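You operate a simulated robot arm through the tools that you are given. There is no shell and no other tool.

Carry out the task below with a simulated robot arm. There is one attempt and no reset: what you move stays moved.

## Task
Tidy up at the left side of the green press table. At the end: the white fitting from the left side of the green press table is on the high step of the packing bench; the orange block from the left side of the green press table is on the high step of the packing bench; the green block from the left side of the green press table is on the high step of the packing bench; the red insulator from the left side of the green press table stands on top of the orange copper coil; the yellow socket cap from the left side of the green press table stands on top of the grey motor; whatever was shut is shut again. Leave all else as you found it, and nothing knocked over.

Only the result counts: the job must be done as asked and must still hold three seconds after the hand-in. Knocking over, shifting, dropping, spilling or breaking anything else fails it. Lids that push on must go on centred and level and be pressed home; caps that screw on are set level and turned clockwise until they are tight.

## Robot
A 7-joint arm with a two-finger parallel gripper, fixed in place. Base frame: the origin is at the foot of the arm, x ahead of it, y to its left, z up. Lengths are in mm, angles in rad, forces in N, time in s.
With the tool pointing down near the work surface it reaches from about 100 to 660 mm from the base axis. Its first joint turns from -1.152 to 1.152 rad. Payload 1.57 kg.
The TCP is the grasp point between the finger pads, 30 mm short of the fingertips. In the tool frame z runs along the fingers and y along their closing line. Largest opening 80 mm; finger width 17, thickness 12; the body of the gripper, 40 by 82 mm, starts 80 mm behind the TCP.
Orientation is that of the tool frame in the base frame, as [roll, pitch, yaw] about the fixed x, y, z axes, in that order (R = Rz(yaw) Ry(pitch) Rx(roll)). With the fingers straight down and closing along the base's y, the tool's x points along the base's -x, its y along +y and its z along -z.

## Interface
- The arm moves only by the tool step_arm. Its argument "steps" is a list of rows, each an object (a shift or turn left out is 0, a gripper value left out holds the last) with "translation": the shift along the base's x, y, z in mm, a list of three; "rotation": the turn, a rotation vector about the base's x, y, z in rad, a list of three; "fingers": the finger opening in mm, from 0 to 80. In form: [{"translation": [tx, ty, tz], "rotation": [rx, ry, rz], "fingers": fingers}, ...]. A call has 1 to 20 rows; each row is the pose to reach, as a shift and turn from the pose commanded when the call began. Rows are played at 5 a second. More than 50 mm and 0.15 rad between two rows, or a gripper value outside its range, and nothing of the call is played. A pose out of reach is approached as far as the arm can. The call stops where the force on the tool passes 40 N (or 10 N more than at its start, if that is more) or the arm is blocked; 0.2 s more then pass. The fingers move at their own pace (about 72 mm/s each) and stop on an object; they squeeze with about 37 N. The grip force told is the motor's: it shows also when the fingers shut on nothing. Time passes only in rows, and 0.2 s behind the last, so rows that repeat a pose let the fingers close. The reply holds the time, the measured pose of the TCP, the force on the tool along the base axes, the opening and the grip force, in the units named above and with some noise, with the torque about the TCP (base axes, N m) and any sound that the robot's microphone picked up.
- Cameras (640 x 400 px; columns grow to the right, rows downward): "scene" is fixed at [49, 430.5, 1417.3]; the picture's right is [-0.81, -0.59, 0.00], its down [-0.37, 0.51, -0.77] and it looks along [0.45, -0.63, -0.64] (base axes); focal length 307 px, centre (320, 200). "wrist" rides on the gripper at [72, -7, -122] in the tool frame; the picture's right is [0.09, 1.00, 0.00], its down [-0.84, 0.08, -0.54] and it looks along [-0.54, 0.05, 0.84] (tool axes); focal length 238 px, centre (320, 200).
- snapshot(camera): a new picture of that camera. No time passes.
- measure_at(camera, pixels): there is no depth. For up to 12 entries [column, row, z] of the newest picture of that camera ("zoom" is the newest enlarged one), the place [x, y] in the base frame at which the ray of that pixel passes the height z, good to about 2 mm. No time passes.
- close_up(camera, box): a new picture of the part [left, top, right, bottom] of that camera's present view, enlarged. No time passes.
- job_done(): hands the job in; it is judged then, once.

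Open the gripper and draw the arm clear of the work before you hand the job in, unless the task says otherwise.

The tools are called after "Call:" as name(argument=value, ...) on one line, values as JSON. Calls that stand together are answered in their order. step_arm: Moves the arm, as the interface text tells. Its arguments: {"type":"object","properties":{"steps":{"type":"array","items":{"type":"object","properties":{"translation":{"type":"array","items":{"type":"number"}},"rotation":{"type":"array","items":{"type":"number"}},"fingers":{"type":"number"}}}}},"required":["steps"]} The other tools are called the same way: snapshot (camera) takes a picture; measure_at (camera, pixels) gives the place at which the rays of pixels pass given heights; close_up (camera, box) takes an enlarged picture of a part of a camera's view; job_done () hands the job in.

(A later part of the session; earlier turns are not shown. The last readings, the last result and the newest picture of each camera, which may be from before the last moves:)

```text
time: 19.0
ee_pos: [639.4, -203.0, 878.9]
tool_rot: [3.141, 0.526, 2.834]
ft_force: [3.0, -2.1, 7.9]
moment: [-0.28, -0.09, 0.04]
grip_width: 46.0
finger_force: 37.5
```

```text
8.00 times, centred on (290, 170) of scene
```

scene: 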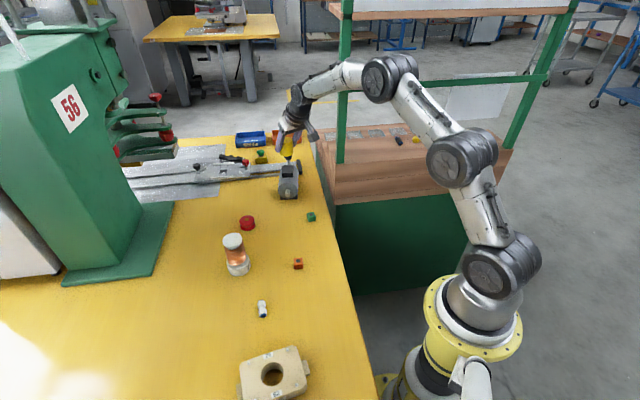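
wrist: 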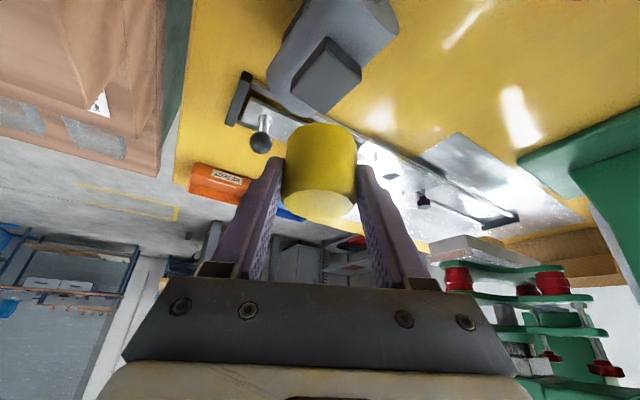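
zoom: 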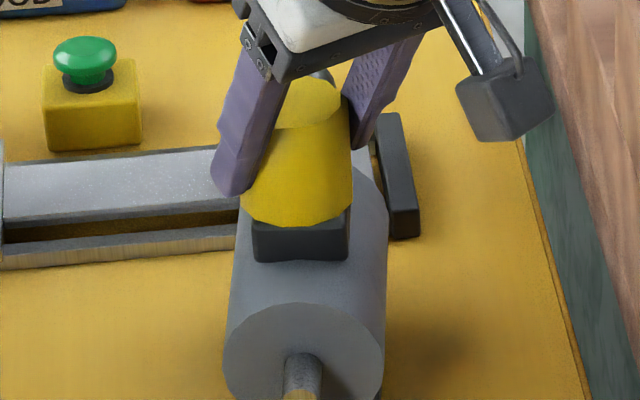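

The cap looks flat and unrotated in the grip. I ease up another 0.6 mm and open the fingers.

Call:
step_arm(steps=[{"translation": [0, 0, 0.6]}, {"translation": [0, 0, 0.6]}, {"translation": [0, 0, 0.6], "fingers": 52}, {"translation": [0, 0, 0.6], "fingers": 60}, {"translation": [0, 0, 0.6], "fingers": 70}, {"translation": [0, 0, 0.6], "fingers": 70}])

Call:
close_up(camera="wrist", box=[240, 60, 400, 220])

Call:
close_up(camera="scene", box=[270, 145, 310, 195])

```text
time: 20.4
ee_pos: [638.9, -202.9, 878.3]
tool_rot: [-3.14, 0.524, 2.833]
ft_force: [0.2, 0.7, 0.5]
moment: [-0.04, 0.02, 0.0]
grip_width: 69.9
finger_force: 0.0
```

```text
2.50 times, centred on (320, 140) of wrist
```

zoom: 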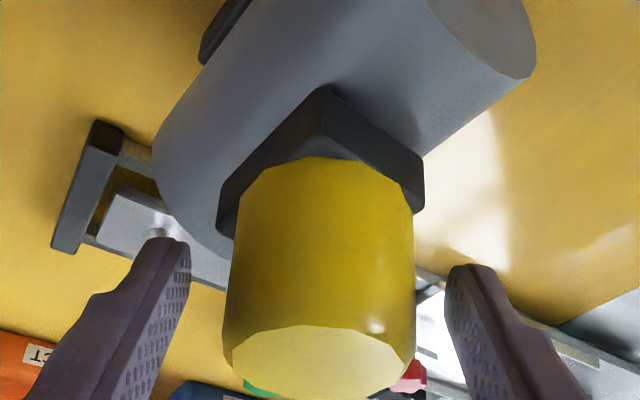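

```text
8.00 times, centred on (290, 170) of scene
```

zoom: 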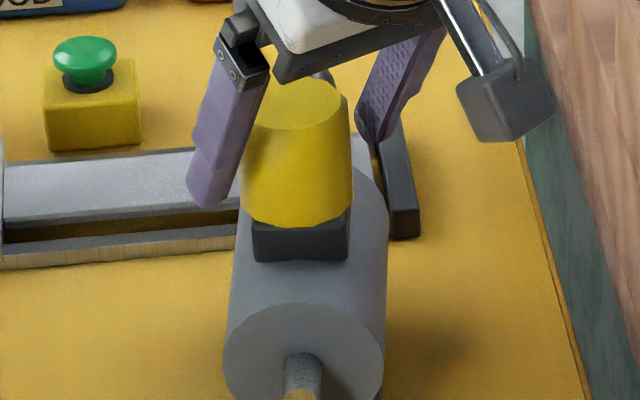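

The cap stands centred on the motor box. I retreat along the tool axis, then rise and swing towards the red insulator while turning the tool back.

Call:
step_arm(steps=[{"translation": [-10, 3, 17], "fingers": 72}, {"translation": [-20, 6, 35]}, {"translation": [-29, 9, 53]}, {"translation": [-38, 18, 85]}, {"translation": [-55, 50, 95], "rotation": [0, 0, 0.06]}, {"translation": [-75, 90, 95], "rotation": [0, 0, 0.13]}, {"translation": [-95, 130, 95], "rotation": [0, 0, 0.2]}, {"translation": [-115, 165, 95], "rotation": [0, 0, 0.26]}, {"translation": [-130, 190, 95], "rotation": [0, 0, 0.308]}, {"translation": [-130, 190, 95], "rotation": [0, 0, 0.308]}])

Call:
snapshot(camera="wrist")

Call:
close_up(camera="scene", box=[220, 135, 320, 285])

```text
time: 22.6
ee_pos: [508.4, -13.0, 973.1]
tool_rot: [-3.14, 0.524, 3.141]
ft_force: [0.4, -0.1, -0.2]
moment: [-0.03, 0.0, -0.04]
grip_width: 71.8
finger_force: 0.1
```

```text
taken
```

wrist: 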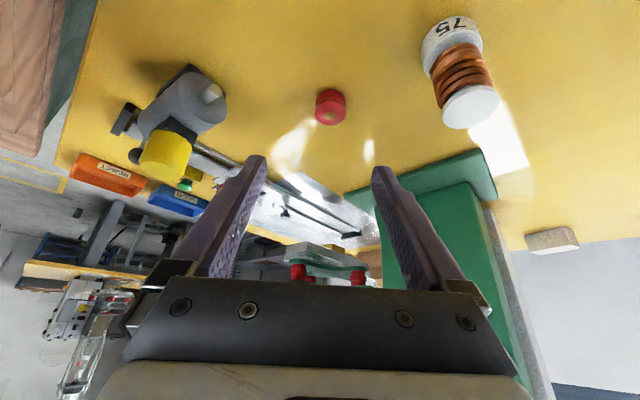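

```text
2.67 times, centred on (270, 210) of scene
```

zoom: 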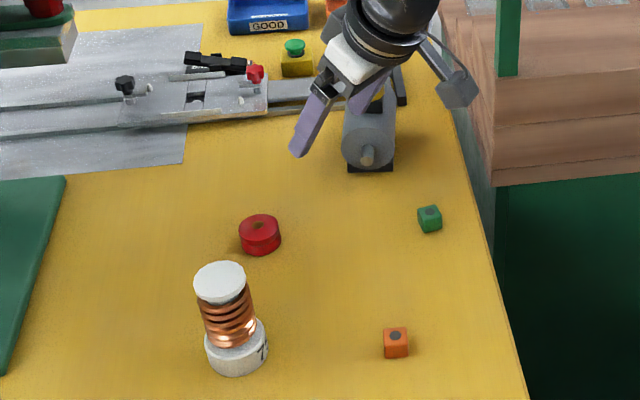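

The yellow cap stands firm. I zoom on the red insulator and coil to refine their positions.

Call:
close_up(camera="wrist", box=[290, 70, 370, 140])

Call:
close_up(camera="wrist", box=[400, 0, 520, 140])

```text
5.71 times, centred on (330, 105) of wrist
```

zoom: 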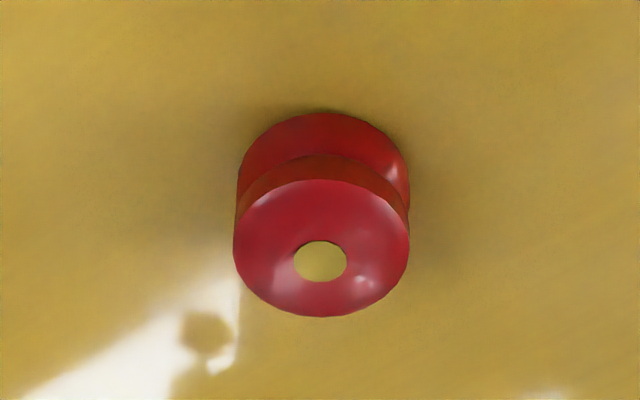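

```text
2.86 times, centred on (460, 70) of wrist
```

zoom: 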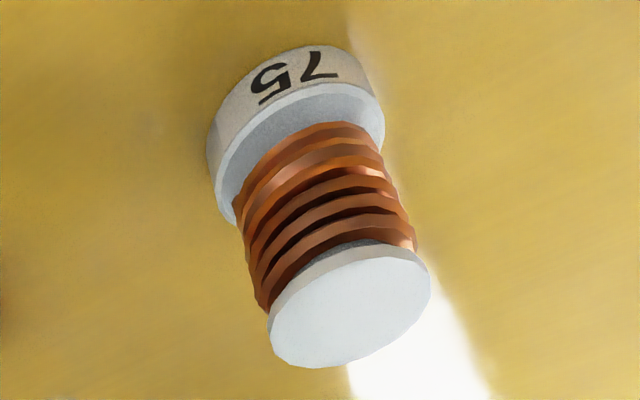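

I measure the red hole centre (330.2,115.7), its rim edges, its near base edge, and the coil top centre (470.5,107.1).

Call:
measure_at(camera="wrist", pixels=[[330.2, 115.7, 774], [330.2, 115.7, 778], [315, 113.5, 770], [345.7, 112.5, 770], [330.9, 89.6, 745], [330.9, 89.6, 750], [470.5, 107.1, 850], [470.5, 107.1, 855], [470.5, 107.1, 860], [442.2, 116, 855], [498.4, 98, 855]])

Call:
close_up(camera="scene", box=[215, 205, 265, 285])

```text
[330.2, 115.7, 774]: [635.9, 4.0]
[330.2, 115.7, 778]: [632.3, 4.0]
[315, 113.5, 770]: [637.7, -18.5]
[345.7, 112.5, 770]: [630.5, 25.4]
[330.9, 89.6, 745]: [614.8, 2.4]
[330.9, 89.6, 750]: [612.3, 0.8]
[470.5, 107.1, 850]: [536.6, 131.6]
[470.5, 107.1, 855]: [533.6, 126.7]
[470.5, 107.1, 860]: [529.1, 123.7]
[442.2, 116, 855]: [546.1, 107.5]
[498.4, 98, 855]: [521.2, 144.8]
```

```text
5.00 times, centred on (240, 245) of scene
```

zoom: 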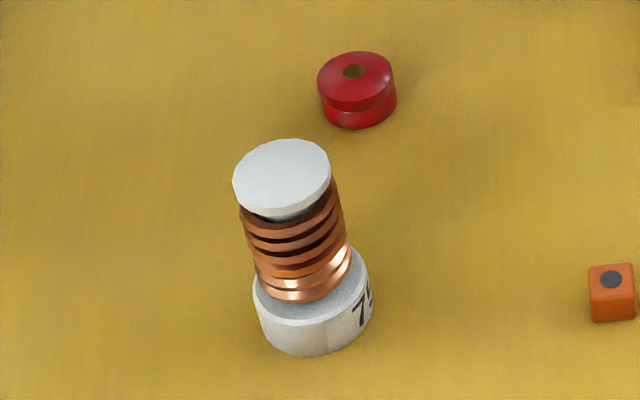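

I cross-check with the scene view: red hole (246.6,219.2), coil top centre (232.4,240).

Call:
measure_at(camera="scene", pixels=[[246.6, 219.2, 770], [246.6, 219.2, 775], [246.6, 219.2, 780], [232.4, 240, 850], [232.4, 240, 855], [232.4, 240, 860]])

```text
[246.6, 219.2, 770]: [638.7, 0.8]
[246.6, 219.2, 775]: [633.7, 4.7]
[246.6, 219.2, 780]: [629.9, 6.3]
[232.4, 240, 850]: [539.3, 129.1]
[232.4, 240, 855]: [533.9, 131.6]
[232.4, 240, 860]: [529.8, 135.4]
```

Red axis ≈(635,4), top ≈776; coil axis ≈(535.5,129.5), top ≈852. I move above the red insulator and check the alignment.

Call:
step_arm(steps=[{"translation": [30, 5, -30]}, {"translation": [60, 10, -60]}, {"translation": [90, 14, -90]}, {"translation": [113.7, 17.7, -115]}, {"translation": [113.7, 17.7, -130]}, {"translation": [113.7, 17.7, -130]}])

Call:
snapshot(camera="wrist")

Call:
snapshot(camera="scene")

```text
time: 24.0
ee_pos: [623.7, 4.2, 840.5]
tool_rot: [3.14, 0.523, -3.141]
ft_force: [-0.1, -0.1, -0.5]
moment: [0.0, 0.03, 0.0]
grip_width: 71.8
finger_force: 0.0
```

```text
taken
```

wrist: 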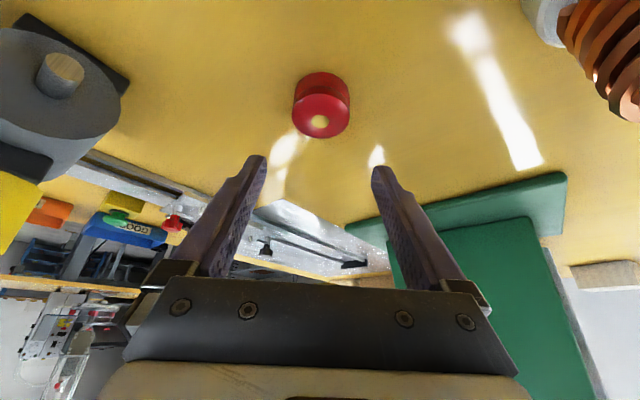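

```text
taken
```

scene: 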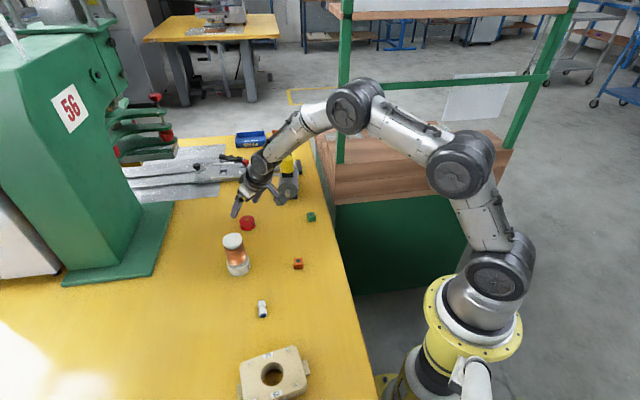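

Red is centred between the fingers (column ≈321). I descend 60.6 mm and grip.

Call:
step_arm(steps=[{"translation": [0, 0, -20]}, {"translation": [0, 0, -40]}, {"translation": [0, 0, -52]}, {"translation": [0, 0, -60.6]}, {"translation": [0, 0, -60.6], "fingers": 30}, {"translation": [0, 0, -60.6], "fingers": 30}, {"translation": [0, 0, -60.6], "fingers": 30}, {"translation": [0, 0, -60.6], "fingers": 30}])

Call:
snapshot(camera="wrist")

```text
time: 25.8
ee_pos: [625.1, 2.0, 780.1]
tool_rot: [-3.141, 0.523, 3.142]
ft_force: [0.2, 0.3, 0.5]
moment: [0.02, 0.01, 0.01]
grip_width: 44.2
finger_force: 36.9
```

```text
taken
```

wrist: 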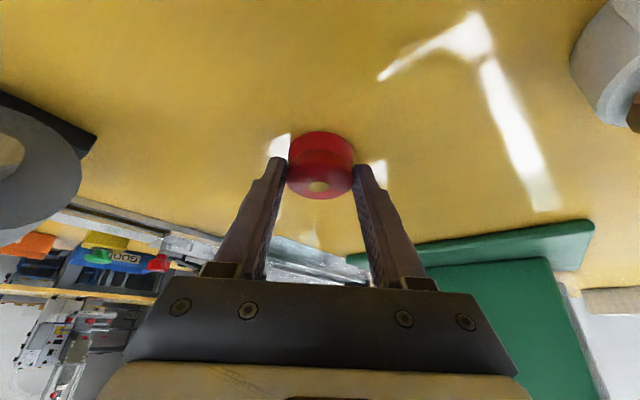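

Gripped at 44.2 mm. I lift 145 mm and check where the insulator's hole lies relative to the TCP.

Call:
step_arm(steps=[{"translation": [0, 0, 8], "fingers": 30}, {"translation": [0, 0, 40]}, {"translation": [0, 0, 80]}, {"translation": [0, 0, 115]}, {"translation": [0, 0, 145]}, {"translation": [0, 0, 145]}])

Call:
close_up(camera="wrist", box=[270, 110, 370, 220])

```text
time: 27.2
ee_pos: [624.3, 1.5, 928.4]
tool_rot: [3.14, 0.522, -3.141]
ft_force: [0.8, 0.1, -1.2]
moment: [0.02, 0.02, -0.02]
grip_width: 44.1
finger_force: 37.0
```

```text
3.64 times, centred on (320, 165) of wrist
```

zoom: 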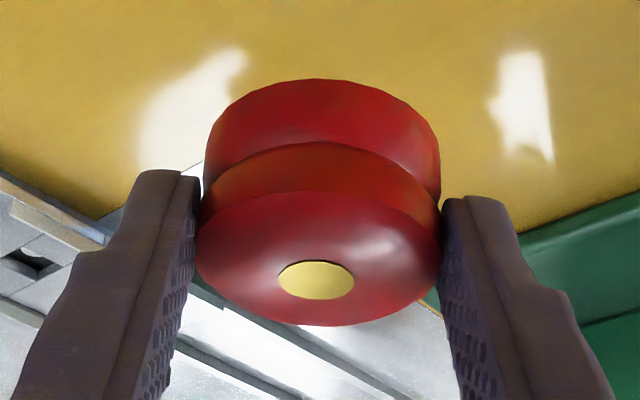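

I measure the hole centre (318.9,186.7) at about its expected height, and re-measure the coil top from the scene for the hover.

Call:
measure_at(camera="wrist", pixels=[[318.9, 186.7, 917], [318.9, 186.7, 921], [318.9, 186.7, 925]])

```text
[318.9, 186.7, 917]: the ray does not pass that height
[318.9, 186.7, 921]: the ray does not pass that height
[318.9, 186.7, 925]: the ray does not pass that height
```

The "wrist" picture is the older one; I use the zoom picture's pixels instead.

Call:
measure_at(camera="zoom", pixels=[[316, 279, 917], [316, 279, 921], [316, 279, 925], [320, 257, 915]])

```text
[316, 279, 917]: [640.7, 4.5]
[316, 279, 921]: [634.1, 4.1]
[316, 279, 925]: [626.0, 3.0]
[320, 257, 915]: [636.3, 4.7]
```

The held insulator's axis is ~11.5 mm ahead of the TCP as planned. I move over the coil at the same height.

Call:
step_arm(steps=[{"translation": [-20, 25, 0]}, {"translation": [-40, 50, 0]}, {"translation": [-60, 75.5, 0]}, {"translation": [-80, 101, 0]}, {"translation": [-99.5, 125.5, 0]}, {"translation": [-99.5, 125.5, 0]}])

Call:
snapshot(camera="wrist")

Call:
close_up(camera="scene", box=[200, 195, 280, 285])

```text
time: 28.6
ee_pos: [526.1, 130.2, 925.0]
tool_rot: [3.141, 0.524, 3.141]
ft_force: [0.4, -0.3, -0.3]
moment: [-0.03, 0.01, 0.0]
grip_width: 44.4
finger_force: 37.0
```

```text
taken
```

wrist: 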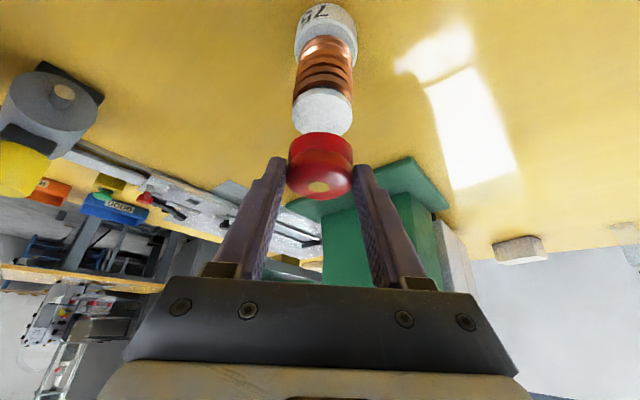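

```text
4.44 times, centred on (240, 240) of scene
```

zoom: 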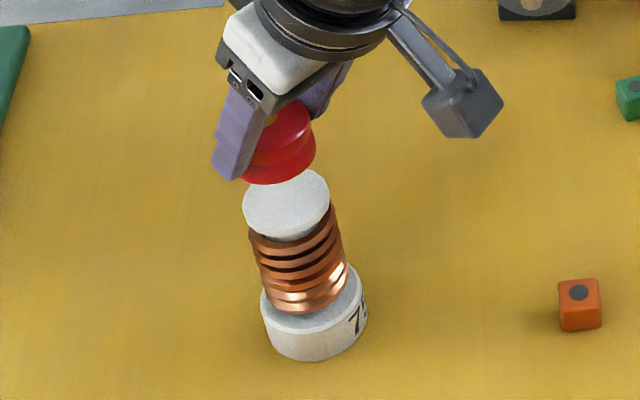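

I zoom on the coil top and red from the wrist to check lateral alignment.

Call:
close_up(camera="wrist", box=[270, 70, 370, 210])

```text
2.86 times, centred on (320, 140) of wrist
```

zoom: 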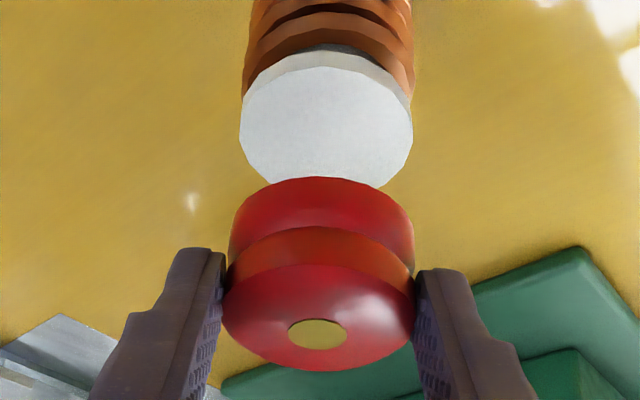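

I measure the coil top's centre and edges at z≈852 from this view.

Call:
measure_at(camera="zoom", pixels=[[326, 127, 848], [326, 127, 852], [326, 127, 856], [240, 128, 852], [413, 128, 852], [326, 66, 852], [326, 190, 852]])

```text
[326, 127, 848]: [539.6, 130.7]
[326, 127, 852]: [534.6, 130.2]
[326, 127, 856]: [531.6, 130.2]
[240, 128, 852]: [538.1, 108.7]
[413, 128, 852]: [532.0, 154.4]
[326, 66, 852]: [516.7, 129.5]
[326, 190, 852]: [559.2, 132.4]
```

Coil centre ≈(536.5,130.3); I adjust +1/+0.8 mm and descend to just above contact.

Call:
step_arm(steps=[{"translation": [1, 0.8, -10]}, {"translation": [1, 0.8, -20]}, {"translation": [1, 0.8, -29]}, {"translation": [1, 0.8, -29]}])

Call:
close_up(camera="wrist", box=[270, 70, 370, 210])

Call:
close_up(camera="scene", box=[210, 210, 270, 280])

```text
time: 29.6
ee_pos: [524.6, 128.7, 897.3]
tool_rot: [-3.141, 0.525, 3.141]
ft_force: [-0.4, -0.7, -0.6]
moment: [0.01, 0.01, 0.01]
grip_width: 44.2
finger_force: 36.9
```

```text
2.86 times, centred on (320, 140) of wrist
```

zoom: 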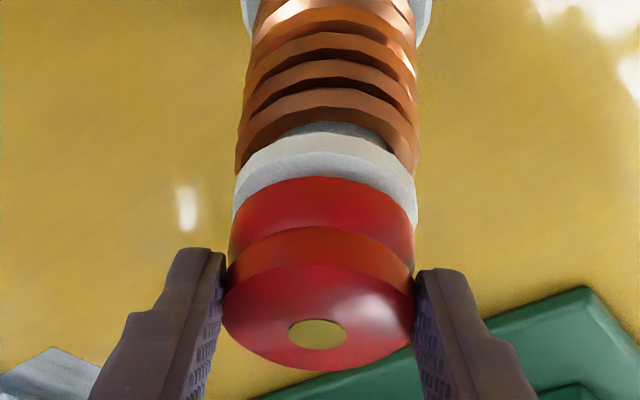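

```text
5.71 times, centred on (240, 245) of scene
```

zoom: 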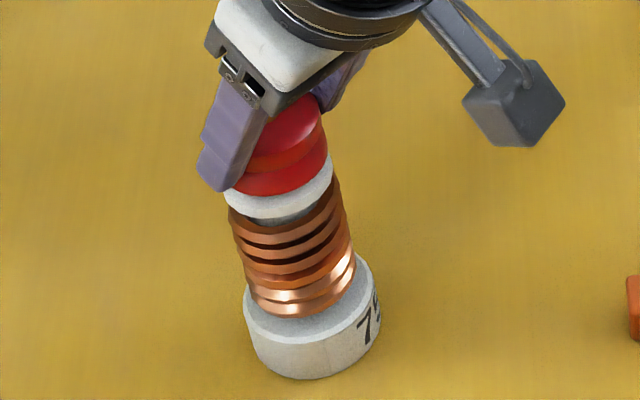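

Alignment looks good laterally and in depth. I descend slowly with force checks.

Call:
step_arm(steps=[{"translation": [0, 0, -1.5]}, {"translation": [0, 0, -3]}, {"translation": [0, 0, -3]}])

Call:
step_arm(steps=[{"translation": [0, 0, -1]}, {"translation": [0, 0, -1]}])

Call:
step_arm(steps=[{"translation": [0, 0, -1]}, {"translation": [0, 0, -1]}])

```text
time: 30.4
ee_pos: [525.4, 127.9, 893.9]
tool_rot: [3.141, 0.525, 3.14]
ft_force: [0.4, -0.2, -0.4]
moment: [0.01, 0.04, -0.01]
grip_width: 44.2
finger_force: 36.7
```

```text
time: 31.0
ee_pos: [525.2, 129.0, 894.9]
tool_rot: [3.138, 0.525, 3.14]
ft_force: [0.5, -0.6, 4.2]
moment: [-0.09, 0.0, -0.03]
grip_width: 44.1
finger_force: 37.1
```

```text
time: 31.6
ee_pos: [525.7, 128.6, 894.1]
tool_rot: [3.139, 0.529, -3.142]
ft_force: [-3.4, -1.2, 14.2]
moment: [-0.04, 0.1, -0.04]
grip_width: 44.0
finger_force: 36.6
```

Contact at about 894. I ease up 1.2 mm, then open the fingers.

Call:
step_arm(steps=[{"translation": [0, 0, 1.2]}, {"translation": [0, 0, 1.2]}, {"translation": [0, 0, 1.2], "fingers": 50}, {"translation": [0, 0, 1.2], "fingers": 58}, {"translation": [0, 0, 1.2], "fingers": 68}, {"translation": [0, 0, 1.2], "fingers": 68}])

Call:
close_up(camera="wrist", box=[270, 70, 370, 210])

Call:
close_up(camera="scene", box=[210, 210, 270, 280])

```text
time: 33.0
ee_pos: [524.8, 128.6, 894.0]
tool_rot: [-3.141, 0.525, -3.14]
ft_force: [-1.0, 0.0, -0.1]
moment: [0.01, -0.01, 0.0]
grip_width: 67.9
finger_force: 0.0
```

```text
2.86 times, centred on (320, 140) of wrist
```

zoom: 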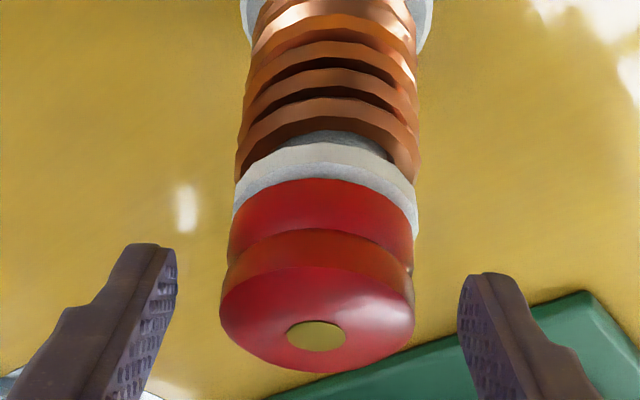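

```text
5.71 times, centred on (240, 245) of scene
```

zoom: 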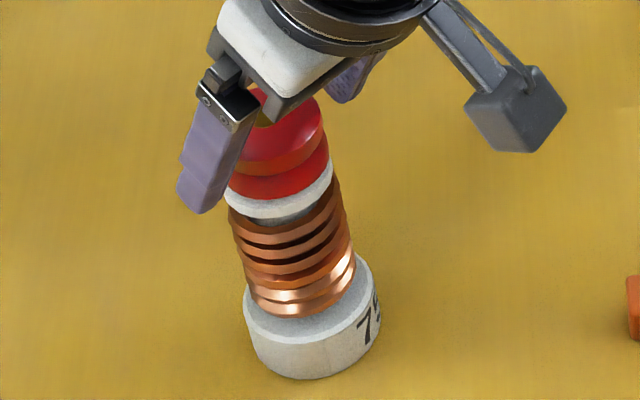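

The red insulator stands on the coil. I retreat along the tool axis, rise, and turn the tool vertical above the small items to measure their orientation.

Call:
step_arm(steps=[{"translation": [-12, 0, 21]}, {"translation": [-24, 0, 42]}, {"translation": [-38, 0, 66]}, {"translation": [-60, -20, 80]}, {"translation": [-90, -40, 80], "rotation": [0, 0.1, 0]}, {"translation": [-120, -60, 70], "rotation": [0, 0.2, 0]}, {"translation": [-150, -80, 60], "rotation": [0, 0.31, 0]}, {"translation": [-180, -95, 50], "rotation": [0, 0.42, 0]}, {"translation": [-200, -100, 40], "rotation": [0, 0.5236, 0]}, {"translation": [-200, -100, 40], "rotation": [0, 0.5236, 0]}])

Call:
snapshot(camera="wrist")

Call:
snapshot(camera="scene")

```text
time: 35.2
ee_pos: [324.6, 27.1, 933.1]
tool_rot: [3.142, -0.001, -3.141]
ft_force: [-0.5, -1.1, -0.1]
moment: [0.01, 0.0, 0.03]
grip_width: 68.2
finger_force: 0.0
```

```text
taken
```

wrist: 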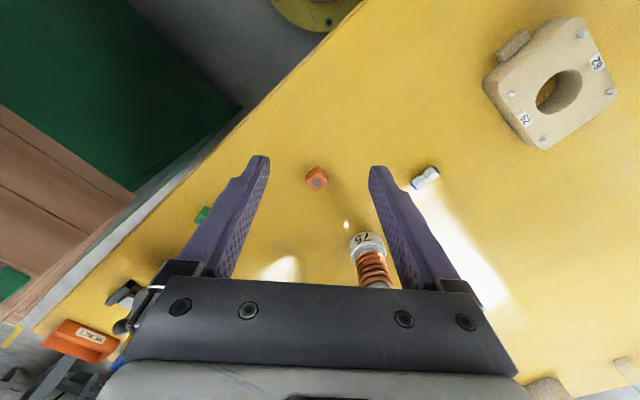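

```text
taken
```

scene: 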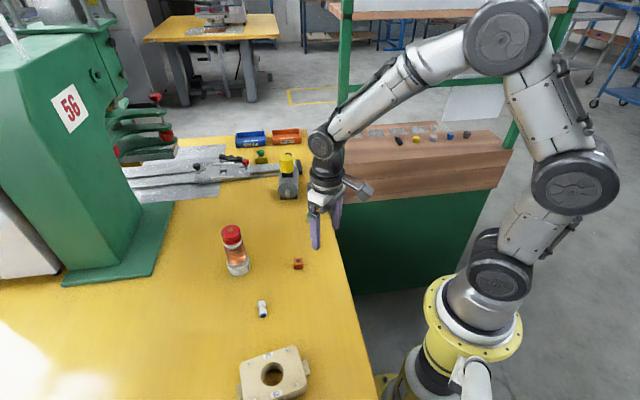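

Both stacked items stand well. I zoom on the orange block and the white fitting for their yaw.

Call:
close_up(camera="wrist", box=[295, 160, 340, 200])

Call:
close_up(camera="wrist", box=[400, 155, 450, 200])

Call:
close_up(camera="wrist", box=[295, 160, 340, 200])

```text
10.00 times, centred on (318, 180) of wrist
```

zoom: 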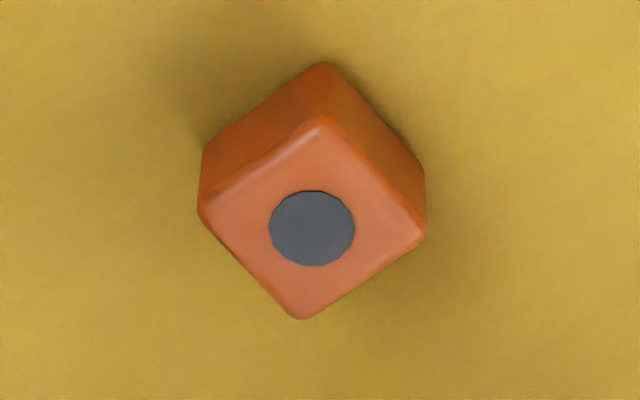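

```text
8.89 times, centred on (425, 178) of wrist
```

zoom: 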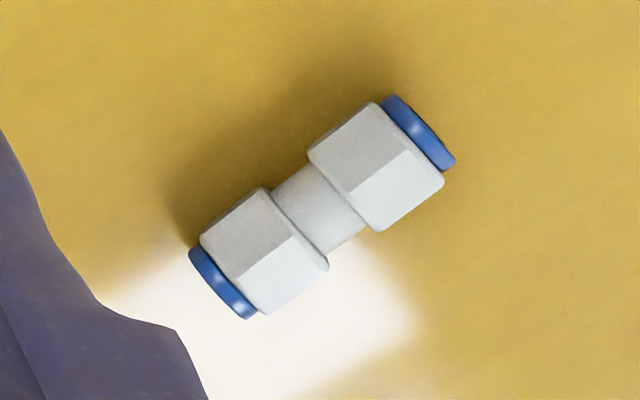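

```text
10.00 times, centred on (318, 180) of wrist
```

zoom: 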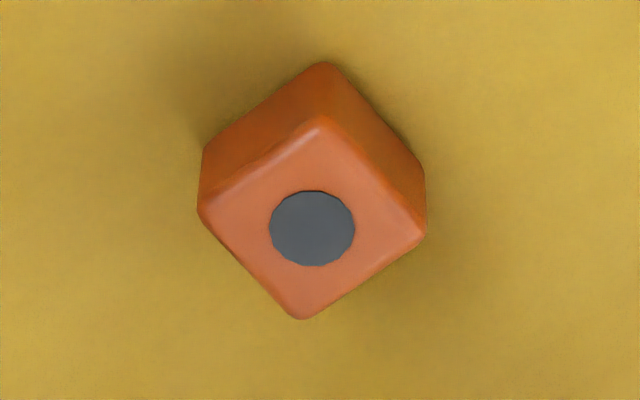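

I measure the orange top-face corners and the white fitting's ends.

Call:
measure_at(camera="zoom", pixels=[[322, 115, 763], [198, 210, 763], [300, 321, 763], [429, 230, 763], [313, 228, 763], [313, 228, 760], [324, 60, 741], [200, 160, 741], [428, 172, 741]])

Call:
measure_at(camera="wrist", pixels=[[411.2, 186, 751], [436.1, 170.2, 751], [424.2, 177.4, 751], [423.5, 178.5, 751], [411.2, 186, 749], [436.1, 170.2, 749]])

```text
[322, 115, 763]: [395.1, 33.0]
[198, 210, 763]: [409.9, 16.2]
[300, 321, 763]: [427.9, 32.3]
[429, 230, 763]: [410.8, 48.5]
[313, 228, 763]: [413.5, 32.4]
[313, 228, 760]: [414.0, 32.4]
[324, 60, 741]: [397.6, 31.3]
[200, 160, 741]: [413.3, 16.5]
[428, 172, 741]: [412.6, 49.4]
```

```text
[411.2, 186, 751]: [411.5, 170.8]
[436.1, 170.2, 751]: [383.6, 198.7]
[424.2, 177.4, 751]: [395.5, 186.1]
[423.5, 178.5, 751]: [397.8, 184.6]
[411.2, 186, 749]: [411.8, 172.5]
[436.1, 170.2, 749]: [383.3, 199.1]
```

Everything on the table is at 45°; orange is a ~23 mm cube at (411,32.5), the white fitting is ~40 mm long centred (397,185). I check the tan plate and coil base clearances plus the green block.

Call:
measure_at(camera="wrist", pixels=[[484, 86, 770], [484, 86, 745], [545, 150, 770], [545, 150, 745], [497, 52, 770], [530, 32, 770], [575, 18, 780], [612, 92, 780]])

Call:
close_up(camera="scene", box=[230, 290, 330, 400])

Call:
close_up(camera="scene", box=[295, 205, 325, 230])

```text
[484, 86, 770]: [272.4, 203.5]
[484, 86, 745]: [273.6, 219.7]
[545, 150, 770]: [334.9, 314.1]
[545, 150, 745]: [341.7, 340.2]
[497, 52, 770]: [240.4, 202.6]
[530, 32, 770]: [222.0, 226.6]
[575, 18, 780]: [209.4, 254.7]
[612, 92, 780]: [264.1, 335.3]
```

```text
3.64 times, centred on (280, 345) of scene
```

zoom: 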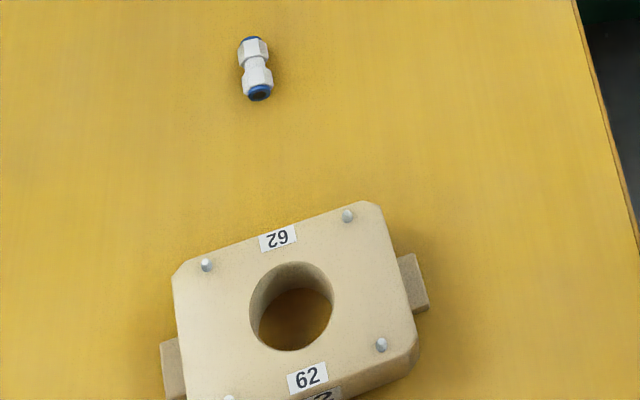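

```text
16.00 times, centred on (310, 218) of scene
```

zoom: 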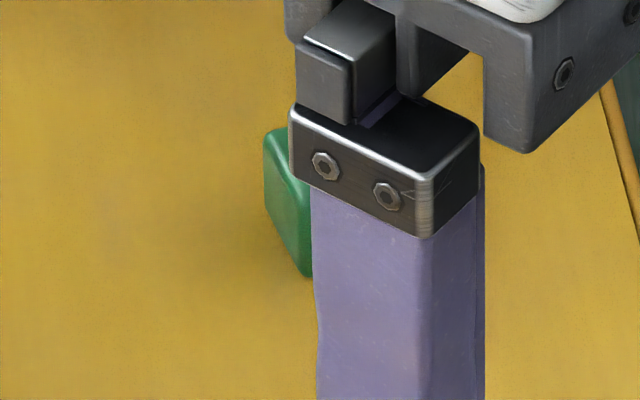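

The tan plate lies at x 210–340, y 205–340, so for white I'll later approach from az +45°. Now I yaw the tool −45° and tilt it 45° outward for the orange block.

Call:
step_arm(steps=[{"rotation": [0, 0, -0.13], "fingers": 60}, {"rotation": [0, 0, -0.26]}, {"rotation": [0, 0, -0.39]}, {"rotation": [0, 0, -0.52]}, {"rotation": [0, 0, -0.65]}, {"rotation": [0, 0, -0.7854]}, {"rotation": [0, 0, -0.7854]}])

Call:
step_arm(steps=[{"rotation": [-0.0926, -0.0926, 0]}, {"rotation": [-0.1851, -0.1851, 0]}, {"rotation": [-0.2777, -0.2777, 0]}, {"rotation": [-0.3702, -0.3702, 0]}, {"rotation": [-0.4628, -0.4628, 0]}, {"rotation": [-0.5554, -0.5554, 0]}, {"rotation": [-0.5554, -0.5554, 0]}])

Call:
snapshot(camera="wrist")

Call:
snapshot(camera="scene")

```text
time: 36.8
ee_pos: [325.0, 28.7, 935.9]
tool_rot: [-3.141, -0.001, 2.355]
ft_force: [0.1, -0.4, 0.7]
moment: [-0.01, 0.02, 0.0]
grip_width: 60.0
finger_force: 0.1
```

```text
time: 38.4
ee_pos: [323.4, 30.0, 934.2]
tool_rot: [3.141, 0.786, 2.357]
ft_force: [1.2, -1.5, -0.4]
moment: [-0.02, -0.01, -0.01]
grip_width: 60.0
finger_force: 0.0
```

```text
taken
```

wrist: 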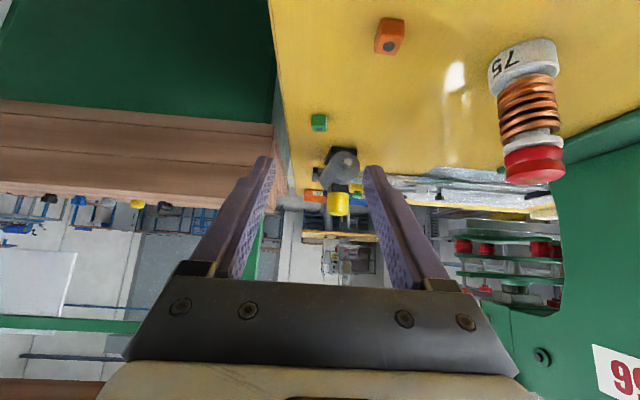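

```text
taken
```

scene: 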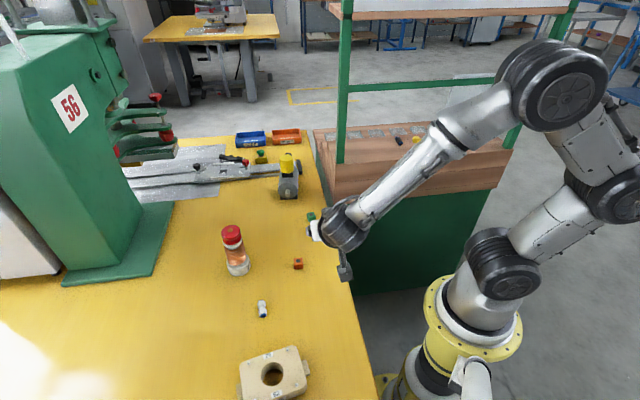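

Orientation reached. I zoom on the orange and green blocks from this view.

Call:
close_up(camera="wrist", box=[360, 5, 420, 65])

Call:
measure_at(camera="wrist", pixels=[[391, 46, 763], [391, 46, 760], [320, 126, 763], [320, 126, 760]])

Call:
close_up(camera="wrist", box=[295, 100, 345, 140])

```text
6.67 times, centred on (390, 35) of wrist
```

zoom: 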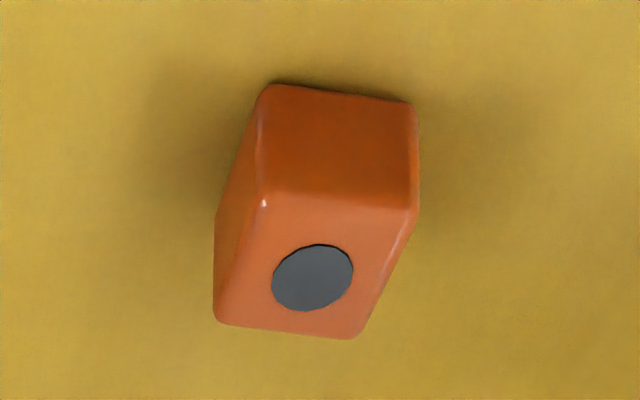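

```text
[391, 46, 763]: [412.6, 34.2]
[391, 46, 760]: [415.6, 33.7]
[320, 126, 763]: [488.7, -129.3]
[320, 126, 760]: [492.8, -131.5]
```

```text
10.00 times, centred on (320, 120) of wrist
```

zoom: 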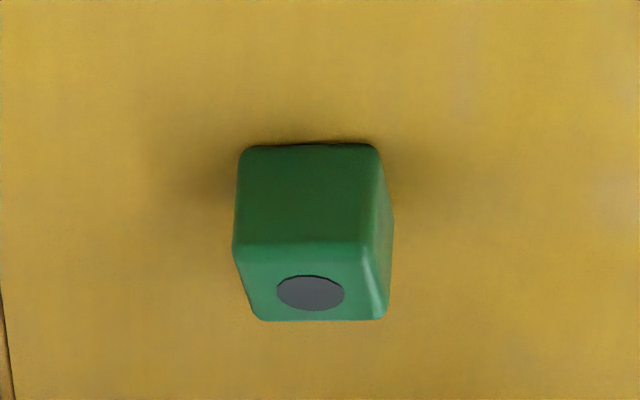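

Orange centre confirmed at ≈(411,32.5). I move to the hover point above/behind it.

Call:
step_arm(steps=[{"translation": [25, 5, -30]}, {"translation": [50, 10, -60]}, {"translation": [72.9, 15.3, -95]}, {"translation": [72.9, 15.3, -110]}, {"translation": [72.9, 15.3, -110]}])

Call:
snapshot(camera="wrist")

Call:
snapshot(camera="scene")

```text
time: 39.6
ee_pos: [396.9, 48.0, 821.7]
tool_rot: [-3.141, 0.786, 2.356]
ft_force: [0.2, -0.2, -0.1]
moment: [0.03, 0.01, 0.02]
grip_width: 60.0
finger_force: 0.2
```

```text
taken
```

wrist: 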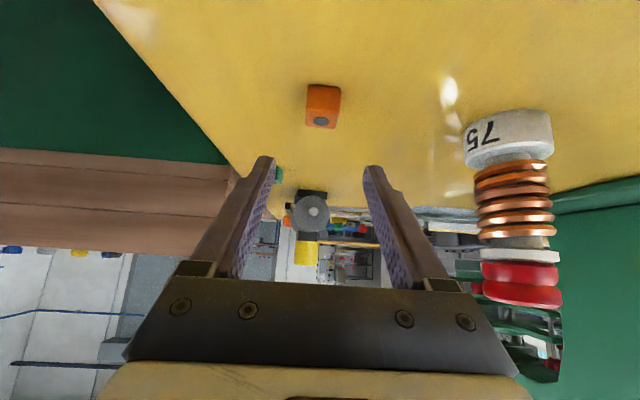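

```text
taken
```

scene: 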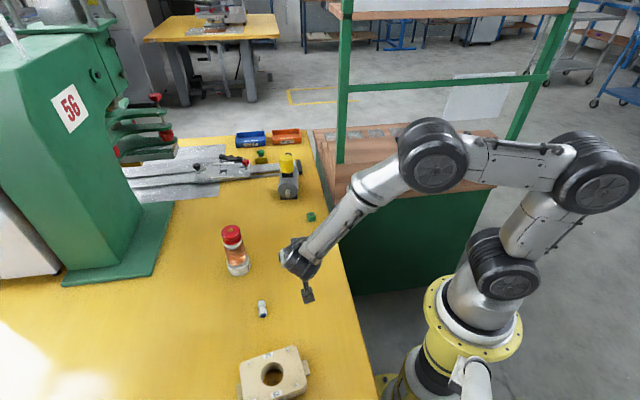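

The block is centred (column ≈322). I descend to TCP z≈771.5 and close.

Call:
step_arm(steps=[{"translation": [0, 0, -20]}, {"translation": [0, 0, -38]}, {"translation": [0, 0, -48]}, {"translation": [0, 0, -51.7]}, {"translation": [0, 0, -51.7]}])

Call:
close_up(camera="wrist", box=[240, 90, 400, 240])

Call:
close_up(camera="scene", box=[260, 215, 340, 325])

```text
time: 40.8
ee_pos: [397.2, 45.9, 772.2]
tool_rot: [3.14, 0.784, 2.356]
ft_force: [0.8, 0.7, 0.2]
moment: [-0.02, 0.01, -0.03]
grip_width: 60.2
finger_force: 0.1
```

```text
2.67 times, centred on (320, 165) of wrist
```

zoom: 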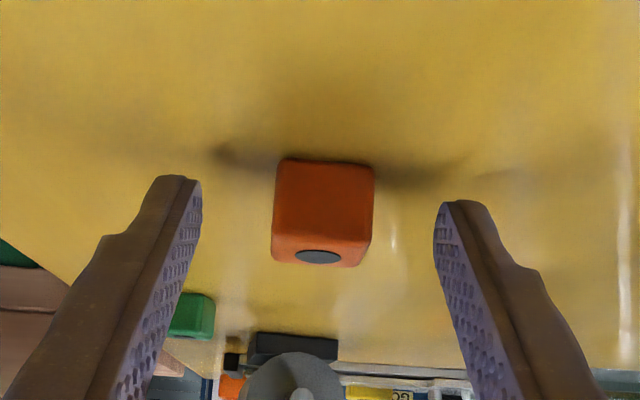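

```text
3.64 times, centred on (300, 270) of scene
```

zoom: 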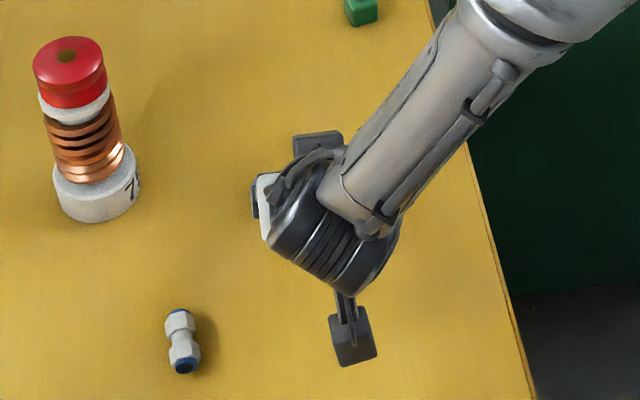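

The block is centred between the fingertips with no contact force. I close on it and lift slightly.

Call:
step_arm(steps=[{"fingers": 12}, {"fingers": 12}, {"fingers": 12}, {"fingers": 12}])

Call:
close_up(camera="wrist", box=[240, 90, 400, 240])

```text
time: 41.8
ee_pos: [397.9, 44.6, 772.0]
tool_rot: [3.141, 0.785, 2.356]
ft_force: [0.3, -0.1, -0.6]
moment: [-0.01, 0.04, -0.02]
grip_width: 23.2
finger_force: 35.5
```

```text
2.67 times, centred on (320, 165) of wrist
```

zoom: 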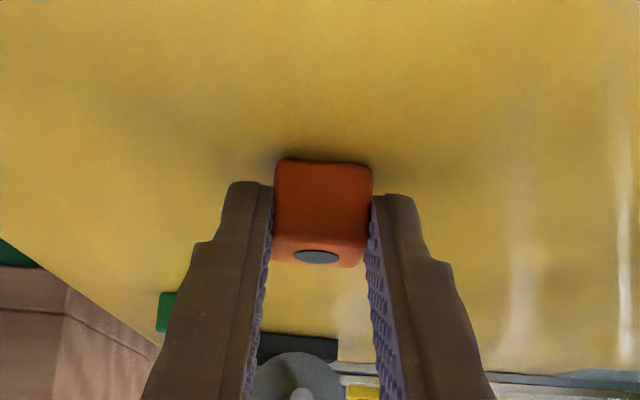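

Gripped at 23.2 mm. I lift it and check the hold.

Call:
step_arm(steps=[{"translation": [0, 0, 6], "fingers": 12}, {"translation": [0, 0, 40]}, {"translation": [0, 0, 80]}, {"translation": [0, 0, 120]}, {"translation": [0, 0, 155]}, {"translation": [0, 0, 178.5]}, {"translation": [0, 0, 178.5]}])

Call:
close_up(camera="wrist", box=[240, 90, 400, 240])

```text
time: 43.4
ee_pos: [396.0, 43.7, 950.6]
tool_rot: [-3.14, 0.785, 2.356]
ft_force: [-0.4, -0.5, 0.2]
moment: [-0.01, 0.0, -0.02]
grip_width: 23.4
finger_force: 35.2
```

```text
2.67 times, centred on (320, 165) of wrist
```

zoom: 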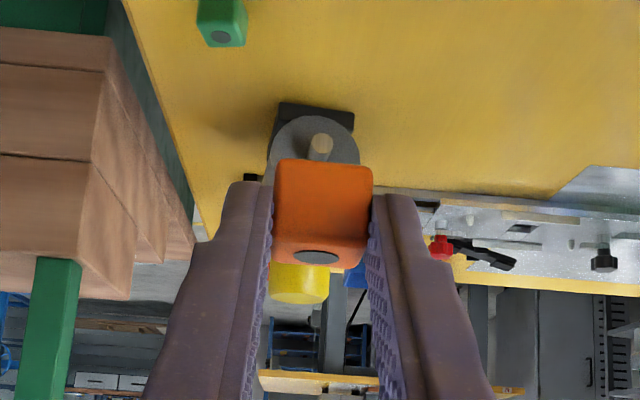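

The block is held square. I travel to the approach point in front of the bench (ρ≈430) at z=950.

Call:
step_arm(steps=[{"translation": [-10, -43, 0]}, {"translation": [-20, -86, 0]}, {"translation": [-30, -129, 0]}, {"translation": [-38, -172, 0]}, {"translation": [-44.3, -215, 0]}, {"translation": [-44.3, -258, 0]}, {"translation": [-44.3, -300.2, 0]}, {"translation": [-44.3, -300.2, 0]}])

Call:
snapshot(camera="wrist")

Call:
snapshot(camera="scene")

```text
time: 45.2
ee_pos: [349.8, -257.3, 953.2]
tool_rot: [-3.141, 0.785, 2.355]
ft_force: [-0.4, -0.1, -0.8]
moment: [0.0, -0.02, -0.01]
grip_width: 23.1
finger_force: 35.6
```

```text
taken
```

wrist: 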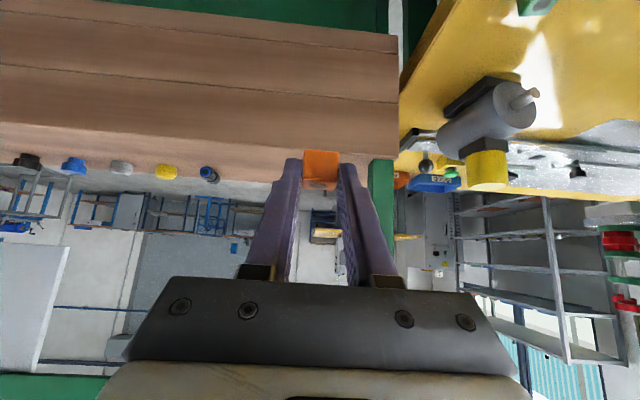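

```text
taken
```

scene: 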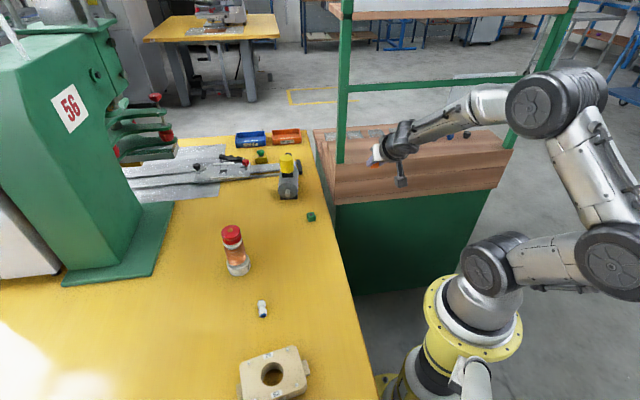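

The arm is in front of the bench with the block under beam height. I zoom in on the step's front edge and top to refine the step height.

Call:
close_up(camera="wrist", box=[140, 60, 420, 220])

Call:
close_up(camera="scene", box=[310, 90, 430, 220])

```text
2.29 times, centred on (280, 140) of wrist
```

zoom: 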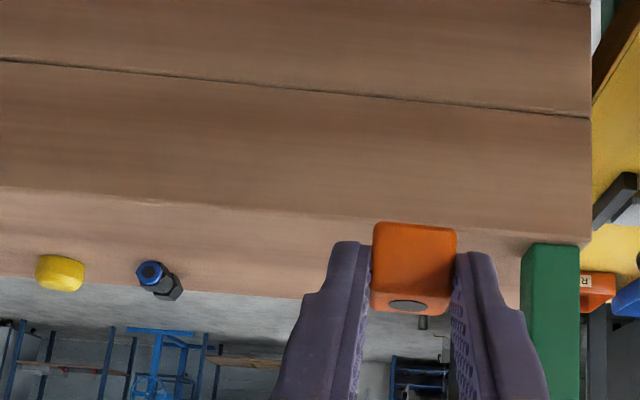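

```text
3.08 times, centred on (370, 155) of scene
```

zoom: 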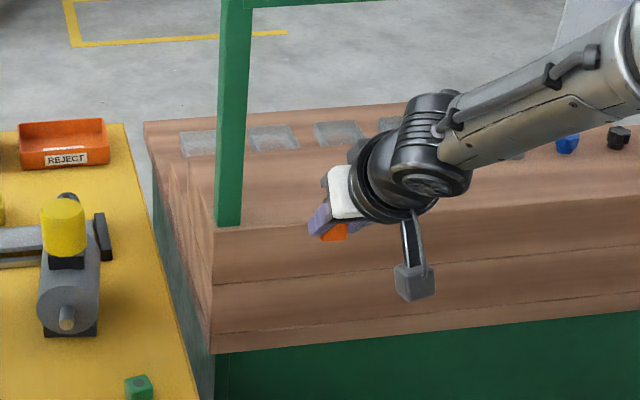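

I measure the front edge, post base and samples from this view at candidate step heights.

Call:
measure_at(camera="zoom", pixels=[[592, 241, 880], [592, 241, 888], [592, 241, 896], [150, 202, 880], [150, 202, 888], [150, 202, 896], [524, 245, 888], [578, 248, 888], [160, 290, 895], [60, 285, 895], [230, 293, 888], [20, 276, 888]])

```text
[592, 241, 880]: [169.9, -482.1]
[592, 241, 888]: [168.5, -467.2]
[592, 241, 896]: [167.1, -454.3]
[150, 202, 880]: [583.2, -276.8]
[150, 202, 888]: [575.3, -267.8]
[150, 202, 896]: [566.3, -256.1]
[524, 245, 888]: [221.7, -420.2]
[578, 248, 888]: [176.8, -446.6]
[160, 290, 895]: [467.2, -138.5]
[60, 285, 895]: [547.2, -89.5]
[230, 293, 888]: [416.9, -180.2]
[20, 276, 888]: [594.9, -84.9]
```

That used the scene zoom; I redo it with the wrist picture's pixels.

Call:
measure_at(camera="wrist", pixels=[[399, 157.9, 880], [399, 157.9, 888], [399, 157.9, 896], [205.6, 140.9, 880], [205.6, 140.9, 888], [205.6, 140.9, 896], [369.3, 159.7, 888], [392.9, 161, 888], [210, 174.1, 898], [166.3, 171.5, 896], [240.6, 180.7, 888], [148.8, 173.3, 888]])

Call:
measure_at(camera="scene", pixels=[[335.5, 163.9, 880], [335.5, 163.9, 888], [335.5, 163.9, 896], [339.5, 163.3, 888], [347, 163, 888]])

```text
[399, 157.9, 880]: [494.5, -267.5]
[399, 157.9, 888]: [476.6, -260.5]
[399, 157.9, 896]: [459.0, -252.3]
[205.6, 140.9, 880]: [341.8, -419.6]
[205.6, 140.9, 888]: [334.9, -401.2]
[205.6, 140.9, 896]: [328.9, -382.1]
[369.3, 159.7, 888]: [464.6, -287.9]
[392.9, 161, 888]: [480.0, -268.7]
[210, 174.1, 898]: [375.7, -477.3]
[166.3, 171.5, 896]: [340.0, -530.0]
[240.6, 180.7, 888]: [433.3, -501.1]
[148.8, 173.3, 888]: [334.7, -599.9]
```

```text
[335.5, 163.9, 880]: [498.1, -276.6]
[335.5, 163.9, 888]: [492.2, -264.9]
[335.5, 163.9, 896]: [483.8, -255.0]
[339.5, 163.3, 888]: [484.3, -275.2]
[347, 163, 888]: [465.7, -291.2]
```

The step is at z≈885±4, post front face at ρ≈535 with its inner side at t≈123. I advance outward under the beam at z≈945.

Call:
step_arm(steps=[{"translation": [25, -25, 0]}, {"translation": [50, -50, -3]}, {"translation": [72, -72, -5]}, {"translation": [89.4, -89.4, -5]}, {"translation": [89.4, -89.4, -5]}])

Call:
snapshot(camera="wrist")

Call:
snapshot(camera="scene")

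```text
time: 46.4
ee_pos: [442.3, -346.7, 946.7]
tool_rot: [-3.139, 0.785, 2.356]
ft_force: [0.0, -0.2, -1.0]
moment: [-0.02, -0.03, 0.01]
grip_width: 23.3
finger_force: 35.8
```

```text
taken
```

wrist: 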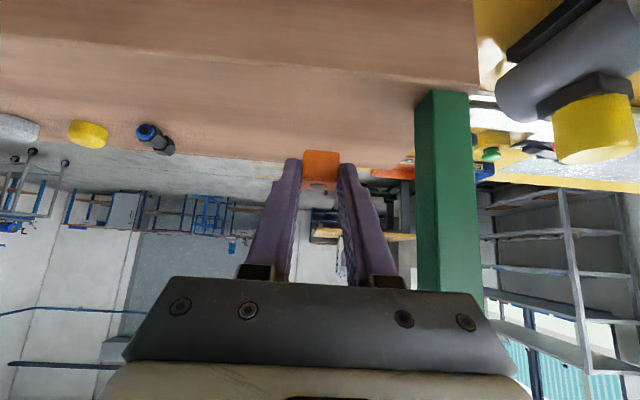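

```text
taken
```

scene: 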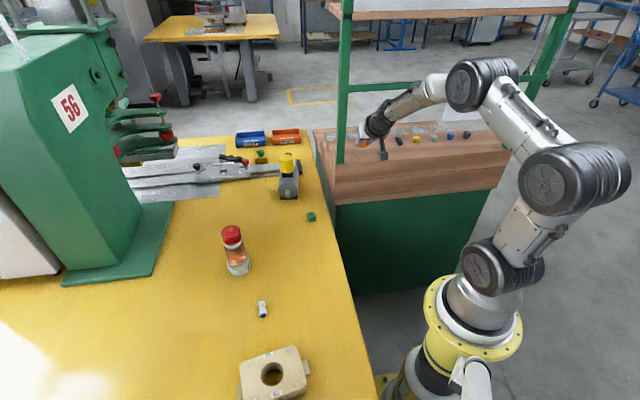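

The gripper is under the beam with no contact forces. I zoom in to check the spot before lowering.

Call:
close_up(camera="scene", box=[320, 60, 520, 200])

Call:
close_up(camera="wrist", box=[230, 90, 490, 240])

```text
2.86 times, centred on (420, 130) of scene
```

zoom: 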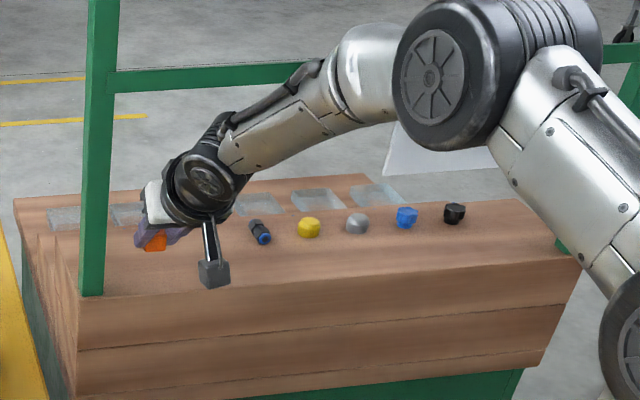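

```text
2.46 times, centred on (360, 165) of wrist
```

zoom: 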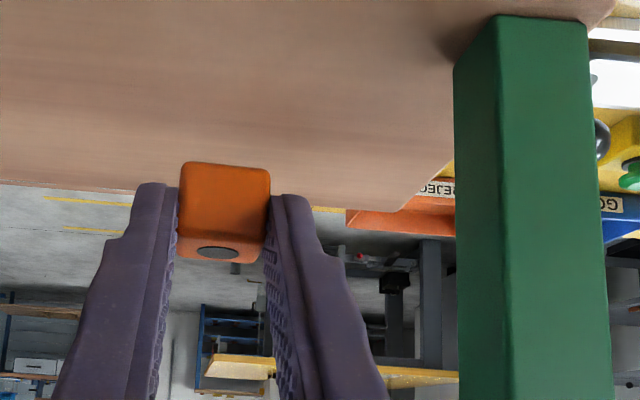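

Clear. I lower to z≈922 and then continue in millimetre steps with force checks.

Call:
step_arm(steps=[{"translation": [0, 0, -8]}, {"translation": [0, 0, -16]}, {"translation": [0, 0, -22]}, {"translation": [0, 0, -22]}])

Call:
step_arm(steps=[{"translation": [0, 0, -1]}, {"translation": [0, 0, -2]}, {"translation": [0, 0, -2]}])

Call:
close_up(camera="wrist", box=[230, 90, 490, 240])

```text
time: 47.4
ee_pos: [441.5, -345.5, 923.9]
tool_rot: [-3.141, 0.785, 2.357]
ft_force: [-0.3, 0.8, -0.2]
moment: [0.02, 0.06, 0.02]
grip_width: 23.3
finger_force: 35.2
```

```text
time: 48.2
ee_pos: [441.9, -345.0, 922.3]
tool_rot: [-3.14, 0.785, 2.356]
ft_force: [0.4, 1.0, -0.6]
moment: [0.01, 0.0, 0.01]
grip_width: 23.3
finger_force: 35.4
```

```text
2.46 times, centred on (360, 165) of wrist
```

zoom: 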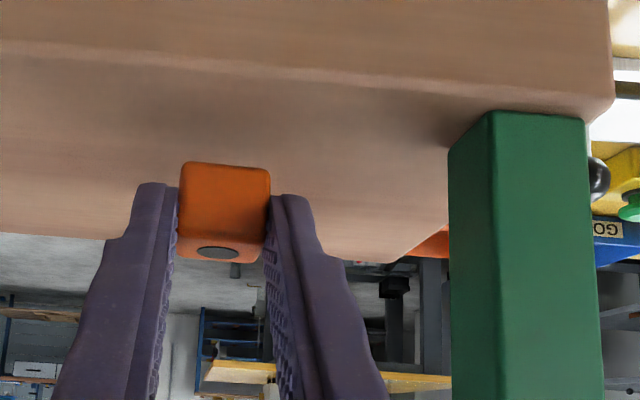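

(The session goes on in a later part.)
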